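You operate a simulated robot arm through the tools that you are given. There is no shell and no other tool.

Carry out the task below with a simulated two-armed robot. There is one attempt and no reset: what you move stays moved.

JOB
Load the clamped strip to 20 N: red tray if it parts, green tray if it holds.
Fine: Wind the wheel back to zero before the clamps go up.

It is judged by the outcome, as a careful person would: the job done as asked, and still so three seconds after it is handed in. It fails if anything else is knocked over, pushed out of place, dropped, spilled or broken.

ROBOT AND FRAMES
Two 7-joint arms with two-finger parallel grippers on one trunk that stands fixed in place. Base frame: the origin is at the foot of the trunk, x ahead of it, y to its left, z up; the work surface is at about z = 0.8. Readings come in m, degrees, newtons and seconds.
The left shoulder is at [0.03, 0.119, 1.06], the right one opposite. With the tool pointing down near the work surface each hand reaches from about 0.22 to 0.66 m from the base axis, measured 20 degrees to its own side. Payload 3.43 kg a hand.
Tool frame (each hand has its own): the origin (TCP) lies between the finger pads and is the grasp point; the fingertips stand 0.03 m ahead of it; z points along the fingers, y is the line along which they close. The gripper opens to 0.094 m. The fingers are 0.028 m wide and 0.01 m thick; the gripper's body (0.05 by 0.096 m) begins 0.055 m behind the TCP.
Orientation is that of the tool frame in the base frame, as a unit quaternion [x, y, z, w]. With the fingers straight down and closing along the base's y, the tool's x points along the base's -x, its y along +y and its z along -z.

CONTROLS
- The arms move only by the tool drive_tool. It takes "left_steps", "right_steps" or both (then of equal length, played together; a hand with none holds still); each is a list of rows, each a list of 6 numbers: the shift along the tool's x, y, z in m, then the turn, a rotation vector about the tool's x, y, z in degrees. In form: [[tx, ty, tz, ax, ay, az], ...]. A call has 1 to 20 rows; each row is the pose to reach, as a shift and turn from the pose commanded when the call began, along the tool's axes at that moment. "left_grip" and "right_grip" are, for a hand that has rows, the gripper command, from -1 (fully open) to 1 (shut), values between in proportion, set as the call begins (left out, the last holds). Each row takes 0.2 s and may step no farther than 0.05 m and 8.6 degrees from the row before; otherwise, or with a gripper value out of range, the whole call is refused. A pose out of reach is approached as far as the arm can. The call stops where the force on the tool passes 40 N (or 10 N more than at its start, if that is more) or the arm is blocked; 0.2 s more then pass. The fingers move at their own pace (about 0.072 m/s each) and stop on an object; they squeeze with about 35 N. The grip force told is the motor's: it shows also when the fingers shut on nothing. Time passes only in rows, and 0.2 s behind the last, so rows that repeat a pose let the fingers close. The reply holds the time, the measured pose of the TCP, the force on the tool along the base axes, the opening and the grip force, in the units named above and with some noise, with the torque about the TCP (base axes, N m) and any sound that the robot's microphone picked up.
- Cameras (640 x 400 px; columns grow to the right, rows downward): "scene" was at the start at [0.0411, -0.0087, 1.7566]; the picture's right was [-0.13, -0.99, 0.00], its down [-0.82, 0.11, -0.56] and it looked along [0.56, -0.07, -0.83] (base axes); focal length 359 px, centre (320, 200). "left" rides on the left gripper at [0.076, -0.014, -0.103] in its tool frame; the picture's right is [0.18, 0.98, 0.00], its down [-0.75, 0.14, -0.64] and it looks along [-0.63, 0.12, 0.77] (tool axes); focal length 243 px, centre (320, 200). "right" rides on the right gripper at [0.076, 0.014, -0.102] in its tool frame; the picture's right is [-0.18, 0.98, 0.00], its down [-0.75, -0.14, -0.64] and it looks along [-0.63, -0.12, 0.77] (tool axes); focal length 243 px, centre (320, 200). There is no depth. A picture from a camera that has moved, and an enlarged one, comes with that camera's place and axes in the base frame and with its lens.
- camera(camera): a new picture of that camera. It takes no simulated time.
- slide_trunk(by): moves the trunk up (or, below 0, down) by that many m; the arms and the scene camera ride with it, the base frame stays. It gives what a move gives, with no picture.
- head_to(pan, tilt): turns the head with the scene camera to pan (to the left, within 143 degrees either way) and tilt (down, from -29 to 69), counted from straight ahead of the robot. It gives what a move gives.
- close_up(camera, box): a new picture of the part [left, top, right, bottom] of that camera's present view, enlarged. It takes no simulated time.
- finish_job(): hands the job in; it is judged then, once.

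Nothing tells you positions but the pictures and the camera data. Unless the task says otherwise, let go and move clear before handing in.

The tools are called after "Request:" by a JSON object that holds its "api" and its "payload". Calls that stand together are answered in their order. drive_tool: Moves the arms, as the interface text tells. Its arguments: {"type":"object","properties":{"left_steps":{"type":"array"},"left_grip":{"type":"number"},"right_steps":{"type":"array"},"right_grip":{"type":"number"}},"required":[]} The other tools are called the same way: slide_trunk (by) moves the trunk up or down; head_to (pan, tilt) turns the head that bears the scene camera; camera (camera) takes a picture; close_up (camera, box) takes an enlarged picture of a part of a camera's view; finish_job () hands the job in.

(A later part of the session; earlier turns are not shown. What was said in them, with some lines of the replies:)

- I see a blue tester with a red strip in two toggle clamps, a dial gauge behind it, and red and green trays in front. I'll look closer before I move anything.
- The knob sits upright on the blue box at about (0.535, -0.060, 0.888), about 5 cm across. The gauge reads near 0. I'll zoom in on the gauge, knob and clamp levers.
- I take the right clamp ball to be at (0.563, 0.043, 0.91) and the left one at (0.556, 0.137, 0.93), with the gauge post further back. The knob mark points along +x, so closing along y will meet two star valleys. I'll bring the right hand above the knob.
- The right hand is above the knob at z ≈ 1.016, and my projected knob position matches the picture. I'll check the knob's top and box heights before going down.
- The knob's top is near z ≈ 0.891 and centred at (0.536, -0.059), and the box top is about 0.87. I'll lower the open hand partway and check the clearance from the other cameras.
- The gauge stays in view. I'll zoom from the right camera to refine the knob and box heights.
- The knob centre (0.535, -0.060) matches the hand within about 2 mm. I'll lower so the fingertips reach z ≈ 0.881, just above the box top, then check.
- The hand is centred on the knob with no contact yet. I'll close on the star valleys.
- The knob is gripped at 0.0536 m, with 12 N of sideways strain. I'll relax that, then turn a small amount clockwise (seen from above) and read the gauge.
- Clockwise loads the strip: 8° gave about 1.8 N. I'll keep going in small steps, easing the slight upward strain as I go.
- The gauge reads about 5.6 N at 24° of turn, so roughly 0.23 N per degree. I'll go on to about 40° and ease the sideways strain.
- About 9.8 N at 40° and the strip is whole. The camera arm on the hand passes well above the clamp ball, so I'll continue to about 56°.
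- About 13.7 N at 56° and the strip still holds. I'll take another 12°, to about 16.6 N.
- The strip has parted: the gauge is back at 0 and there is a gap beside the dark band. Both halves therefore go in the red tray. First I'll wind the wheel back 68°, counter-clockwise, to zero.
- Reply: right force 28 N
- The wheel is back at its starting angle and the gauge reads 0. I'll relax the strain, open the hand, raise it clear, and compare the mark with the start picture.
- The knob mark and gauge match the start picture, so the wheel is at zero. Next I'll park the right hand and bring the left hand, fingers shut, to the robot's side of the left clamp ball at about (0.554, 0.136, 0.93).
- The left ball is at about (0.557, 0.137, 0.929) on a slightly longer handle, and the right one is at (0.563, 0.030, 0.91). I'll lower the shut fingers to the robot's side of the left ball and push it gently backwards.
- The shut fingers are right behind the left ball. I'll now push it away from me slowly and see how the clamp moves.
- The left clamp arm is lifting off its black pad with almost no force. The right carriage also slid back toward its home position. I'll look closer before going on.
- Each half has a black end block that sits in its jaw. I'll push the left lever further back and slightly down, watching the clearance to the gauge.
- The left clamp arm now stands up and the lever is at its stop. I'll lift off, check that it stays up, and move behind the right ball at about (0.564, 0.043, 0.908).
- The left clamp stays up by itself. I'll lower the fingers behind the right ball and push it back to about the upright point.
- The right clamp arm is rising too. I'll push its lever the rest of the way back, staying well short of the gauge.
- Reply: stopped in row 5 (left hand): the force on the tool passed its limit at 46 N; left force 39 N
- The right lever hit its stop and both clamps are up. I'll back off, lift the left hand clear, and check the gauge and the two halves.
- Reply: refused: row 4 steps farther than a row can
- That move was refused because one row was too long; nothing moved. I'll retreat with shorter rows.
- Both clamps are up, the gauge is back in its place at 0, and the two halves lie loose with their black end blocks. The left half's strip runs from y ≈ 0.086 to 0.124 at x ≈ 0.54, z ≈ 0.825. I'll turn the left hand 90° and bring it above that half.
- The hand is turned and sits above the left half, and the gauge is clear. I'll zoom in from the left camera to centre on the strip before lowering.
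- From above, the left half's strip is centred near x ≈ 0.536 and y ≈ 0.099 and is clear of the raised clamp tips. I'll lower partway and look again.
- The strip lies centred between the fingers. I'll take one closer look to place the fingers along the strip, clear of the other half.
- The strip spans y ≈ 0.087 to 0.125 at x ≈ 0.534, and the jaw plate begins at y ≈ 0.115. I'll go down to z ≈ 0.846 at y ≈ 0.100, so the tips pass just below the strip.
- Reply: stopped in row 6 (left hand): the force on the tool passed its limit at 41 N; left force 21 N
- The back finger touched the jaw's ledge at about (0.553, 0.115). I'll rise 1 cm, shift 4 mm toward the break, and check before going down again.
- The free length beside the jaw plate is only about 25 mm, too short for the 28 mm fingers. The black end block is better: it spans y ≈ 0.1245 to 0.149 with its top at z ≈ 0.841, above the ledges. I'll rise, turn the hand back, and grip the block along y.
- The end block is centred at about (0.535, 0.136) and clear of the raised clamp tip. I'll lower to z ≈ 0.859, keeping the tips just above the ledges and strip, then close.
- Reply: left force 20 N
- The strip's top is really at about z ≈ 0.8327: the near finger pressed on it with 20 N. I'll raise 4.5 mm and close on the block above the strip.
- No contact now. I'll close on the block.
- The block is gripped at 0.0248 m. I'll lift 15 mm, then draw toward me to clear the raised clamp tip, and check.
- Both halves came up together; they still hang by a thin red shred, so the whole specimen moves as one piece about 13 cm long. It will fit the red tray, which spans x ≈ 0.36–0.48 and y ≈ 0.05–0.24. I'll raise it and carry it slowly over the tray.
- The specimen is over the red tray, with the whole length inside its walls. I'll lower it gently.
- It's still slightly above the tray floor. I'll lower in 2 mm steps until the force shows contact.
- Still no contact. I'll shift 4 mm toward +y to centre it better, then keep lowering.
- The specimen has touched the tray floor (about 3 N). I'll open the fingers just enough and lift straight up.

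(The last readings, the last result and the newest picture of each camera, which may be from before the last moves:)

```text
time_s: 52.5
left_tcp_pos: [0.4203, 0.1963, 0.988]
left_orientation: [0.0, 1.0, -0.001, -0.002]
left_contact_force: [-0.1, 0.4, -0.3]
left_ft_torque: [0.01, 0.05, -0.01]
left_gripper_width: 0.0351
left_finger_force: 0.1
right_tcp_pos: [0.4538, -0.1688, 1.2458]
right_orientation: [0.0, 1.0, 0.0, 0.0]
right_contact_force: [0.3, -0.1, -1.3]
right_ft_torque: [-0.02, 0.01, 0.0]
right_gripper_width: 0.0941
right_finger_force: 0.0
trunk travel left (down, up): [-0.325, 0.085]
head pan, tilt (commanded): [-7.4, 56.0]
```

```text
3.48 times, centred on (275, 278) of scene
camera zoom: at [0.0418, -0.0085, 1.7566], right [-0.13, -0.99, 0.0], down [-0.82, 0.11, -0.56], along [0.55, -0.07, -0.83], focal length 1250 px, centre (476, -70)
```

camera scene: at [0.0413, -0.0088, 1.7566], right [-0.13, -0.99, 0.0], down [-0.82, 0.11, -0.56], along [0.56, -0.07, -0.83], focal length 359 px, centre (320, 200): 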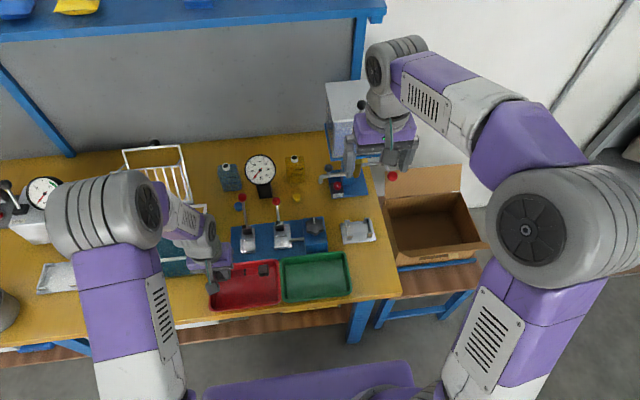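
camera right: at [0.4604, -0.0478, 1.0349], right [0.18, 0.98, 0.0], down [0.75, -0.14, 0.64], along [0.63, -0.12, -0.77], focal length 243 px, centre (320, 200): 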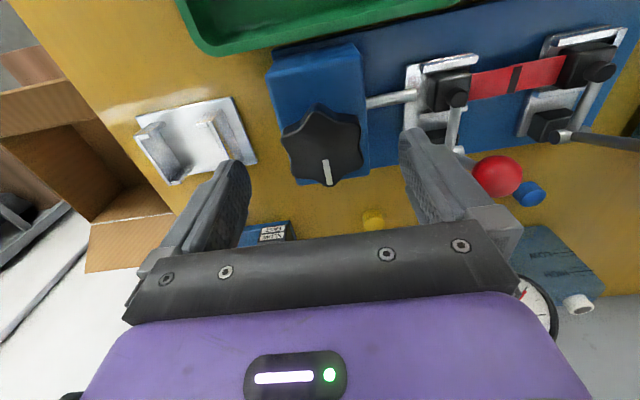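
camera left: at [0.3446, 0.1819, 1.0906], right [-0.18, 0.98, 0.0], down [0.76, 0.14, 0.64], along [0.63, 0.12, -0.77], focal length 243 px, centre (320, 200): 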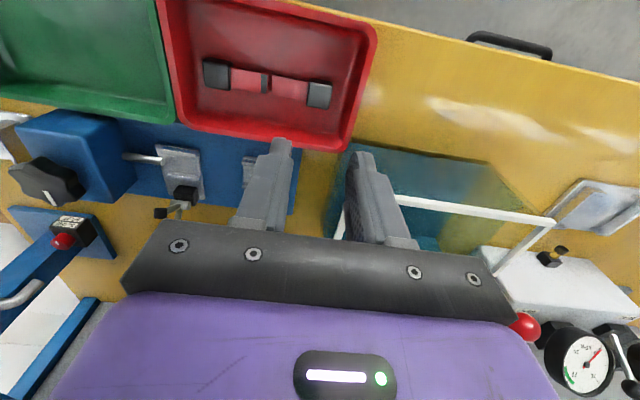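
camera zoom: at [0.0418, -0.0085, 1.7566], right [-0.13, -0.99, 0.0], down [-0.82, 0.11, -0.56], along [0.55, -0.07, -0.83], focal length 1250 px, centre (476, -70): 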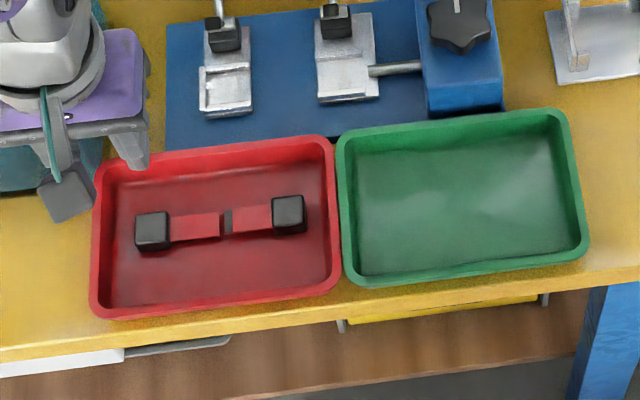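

Both halves of the parted strip lie flat in the red tray. I'll take the left hand up and clear, then check the whole scene.

Request:
{"api": "drive_tool", "payload": {"left_steps": [[0, 0, -0.04, 0, 0, 0], [0, 0.005, -0.08, 0, 0, 0], [-0.01, 0.015, -0.12, 0, 0, 0], [-0.025, 0.02, -0.15, 0, 0, 0], [-0.04, 0.025, -0.17, 0, 0, 0], [-0.04, 0.025, -0.17, 0, 0, 0]], "left_grip": -1}}

Request:
{"api": "camera", "payload": {"camera": "scene"}}

Request:
{"api": "close_up", "payload": {"camera": "scene", "box": [200, 140, 400, 265]}}

Request:
{"api": "close_up", "payload": {"camera": "scene", "box": [195, 220, 355, 335]}}

Request:
{"api": "close_up", "payload": {"camera": "scene", "box": [295, 210, 335, 260]}}

Request:
{"api": "camera", "payload": {"camera": "left"}}

Request:
{"api": "camera", "payload": {"camera": "right"}}

```text
time_s: 53.9
left_tcp_pos: [0.4592, 0.2201, 1.1564]
left_orientation: [0.0, 1.0, 0.0, -0.001]
left_contact_force: [0.3, 0.9, -1.4]
left_ft_torque: [0.01, -0.01, 0.0]
left_gripper_width: 0.0941
left_finger_force: 0.1
right_tcp_pos: [0.4534, -0.1699, 1.2462]
right_orientation: [0.001, 1.0, 0.0, 0.0]
right_contact_force: [0.7, 0.5, 0.2]
right_ft_torque: [0.02, -0.01, 0.02]
right_gripper_width: 0.0938
right_finger_force: 0.0
trunk travel left (down, up): [-0.325, 0.085]
head pan, tilt (commanded): [-7.4, 56.0]
```

```text
taken
camera scene: at [0.0407, -0.0087, 1.7566], right [-0.13, -0.99, 0.0], down [-0.82, 0.11, -0.56], along [0.56, -0.07, -0.83], focal length 359 px, centre (320, 200)
```

scene: 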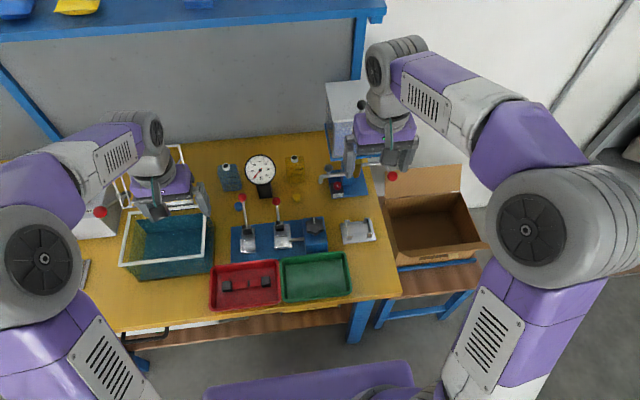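

```text
3.20 times, centred on (300, 202) of scene
camera zoom: at [0.0407, -0.0087, 1.7566], right [-0.13, -0.99, 0.0], down [-0.82, 0.11, -0.56], along [0.56, -0.07, -0.83], focal length 1150 px, centre (384, 192)
```

zoom: 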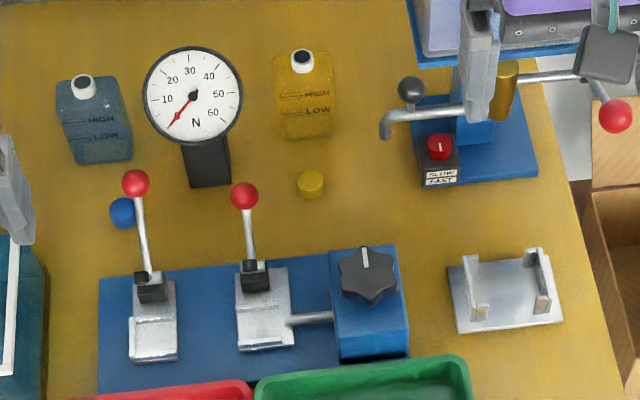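

```text
3.48 times, centred on (275, 278) of scene
camera zoom: at [0.0407, -0.0087, 1.7566], right [-0.13, -0.99, 0.0], down [-0.82, 0.11, -0.56], along [0.56, -0.07, -0.83], focal length 1250 px, centre (476, -70)
```

zoom: 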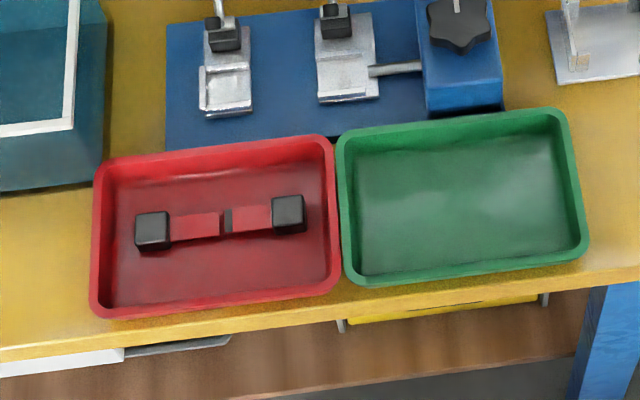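

```text
8.00 times, centred on (315, 235) of scene
camera zoom: at [0.0407, -0.0087, 1.7566], right [-0.13, -0.99, 0.0], down [-0.82, 0.11, -0.56], along [0.56, -0.07, -0.83], focal length 2875 px, centre (360, -80)
```

zoom: 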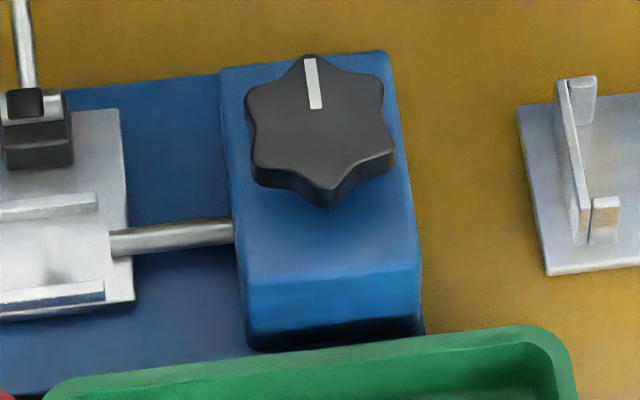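

```text
taken
camera left: at [0.385, 0.206, 1.2596], right [-0.18, 0.98, 0.0], down [0.76, 0.14, 0.64], along [0.63, 0.12, -0.77], focal length 243 px, centre (320, 200)
```

left: 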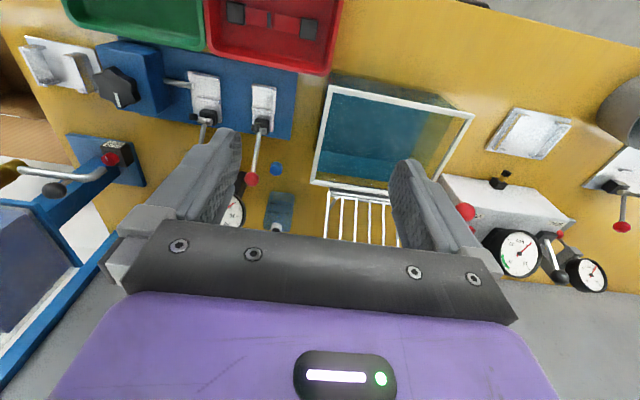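

```text
taken
camera right: at [0.3779, -0.1555, 1.3484], right [0.18, 0.98, 0.0], down [0.75, -0.14, 0.64], along [0.63, -0.12, -0.77], focal length 243 px, centre (320, 200)
```

right: 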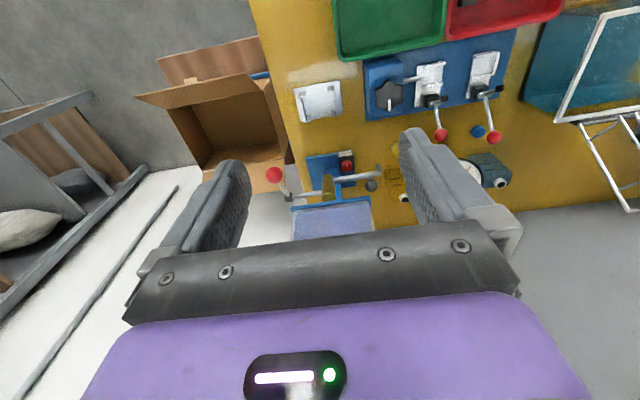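

The parted specimen lies in the red tray and the wheel mark is back where it began. The gauge reads 0, both clamps are up, everything else is in place and both hands are clear. I'm handing in the job.

Request:
{"api": "finish_job", "payload": {}}

```text
The job is handed in.
```

The strip parted before it reached 20 N, so it is in the red tray. The last gauge reading before it gave way was about 13.7 N. It broke during the next 12° turn of the wheel, which would have brought it to roughly 16.6 N.

- **Wheel:** I wound it back to zero before lifting either clamp. The mark is where it started and the gauge reads 0.
- **Clamps:** Both are up and stayed up on their own.
- **Specimen:** The two halves still hang together by a thin shred, so I lifted them as one piece. They are lying flat in the red tray.
- **Bumps along the way:** While reaching for the strip, a finger touched the left jaw's ledge (about 40 N) and another pressed on the strip (about 20 N). I backed off both times and saw nothing shifted or damaged. The right carriage slid back to its start position when the left clamp opened.

Everything else looks in its place, and both hands are clear.
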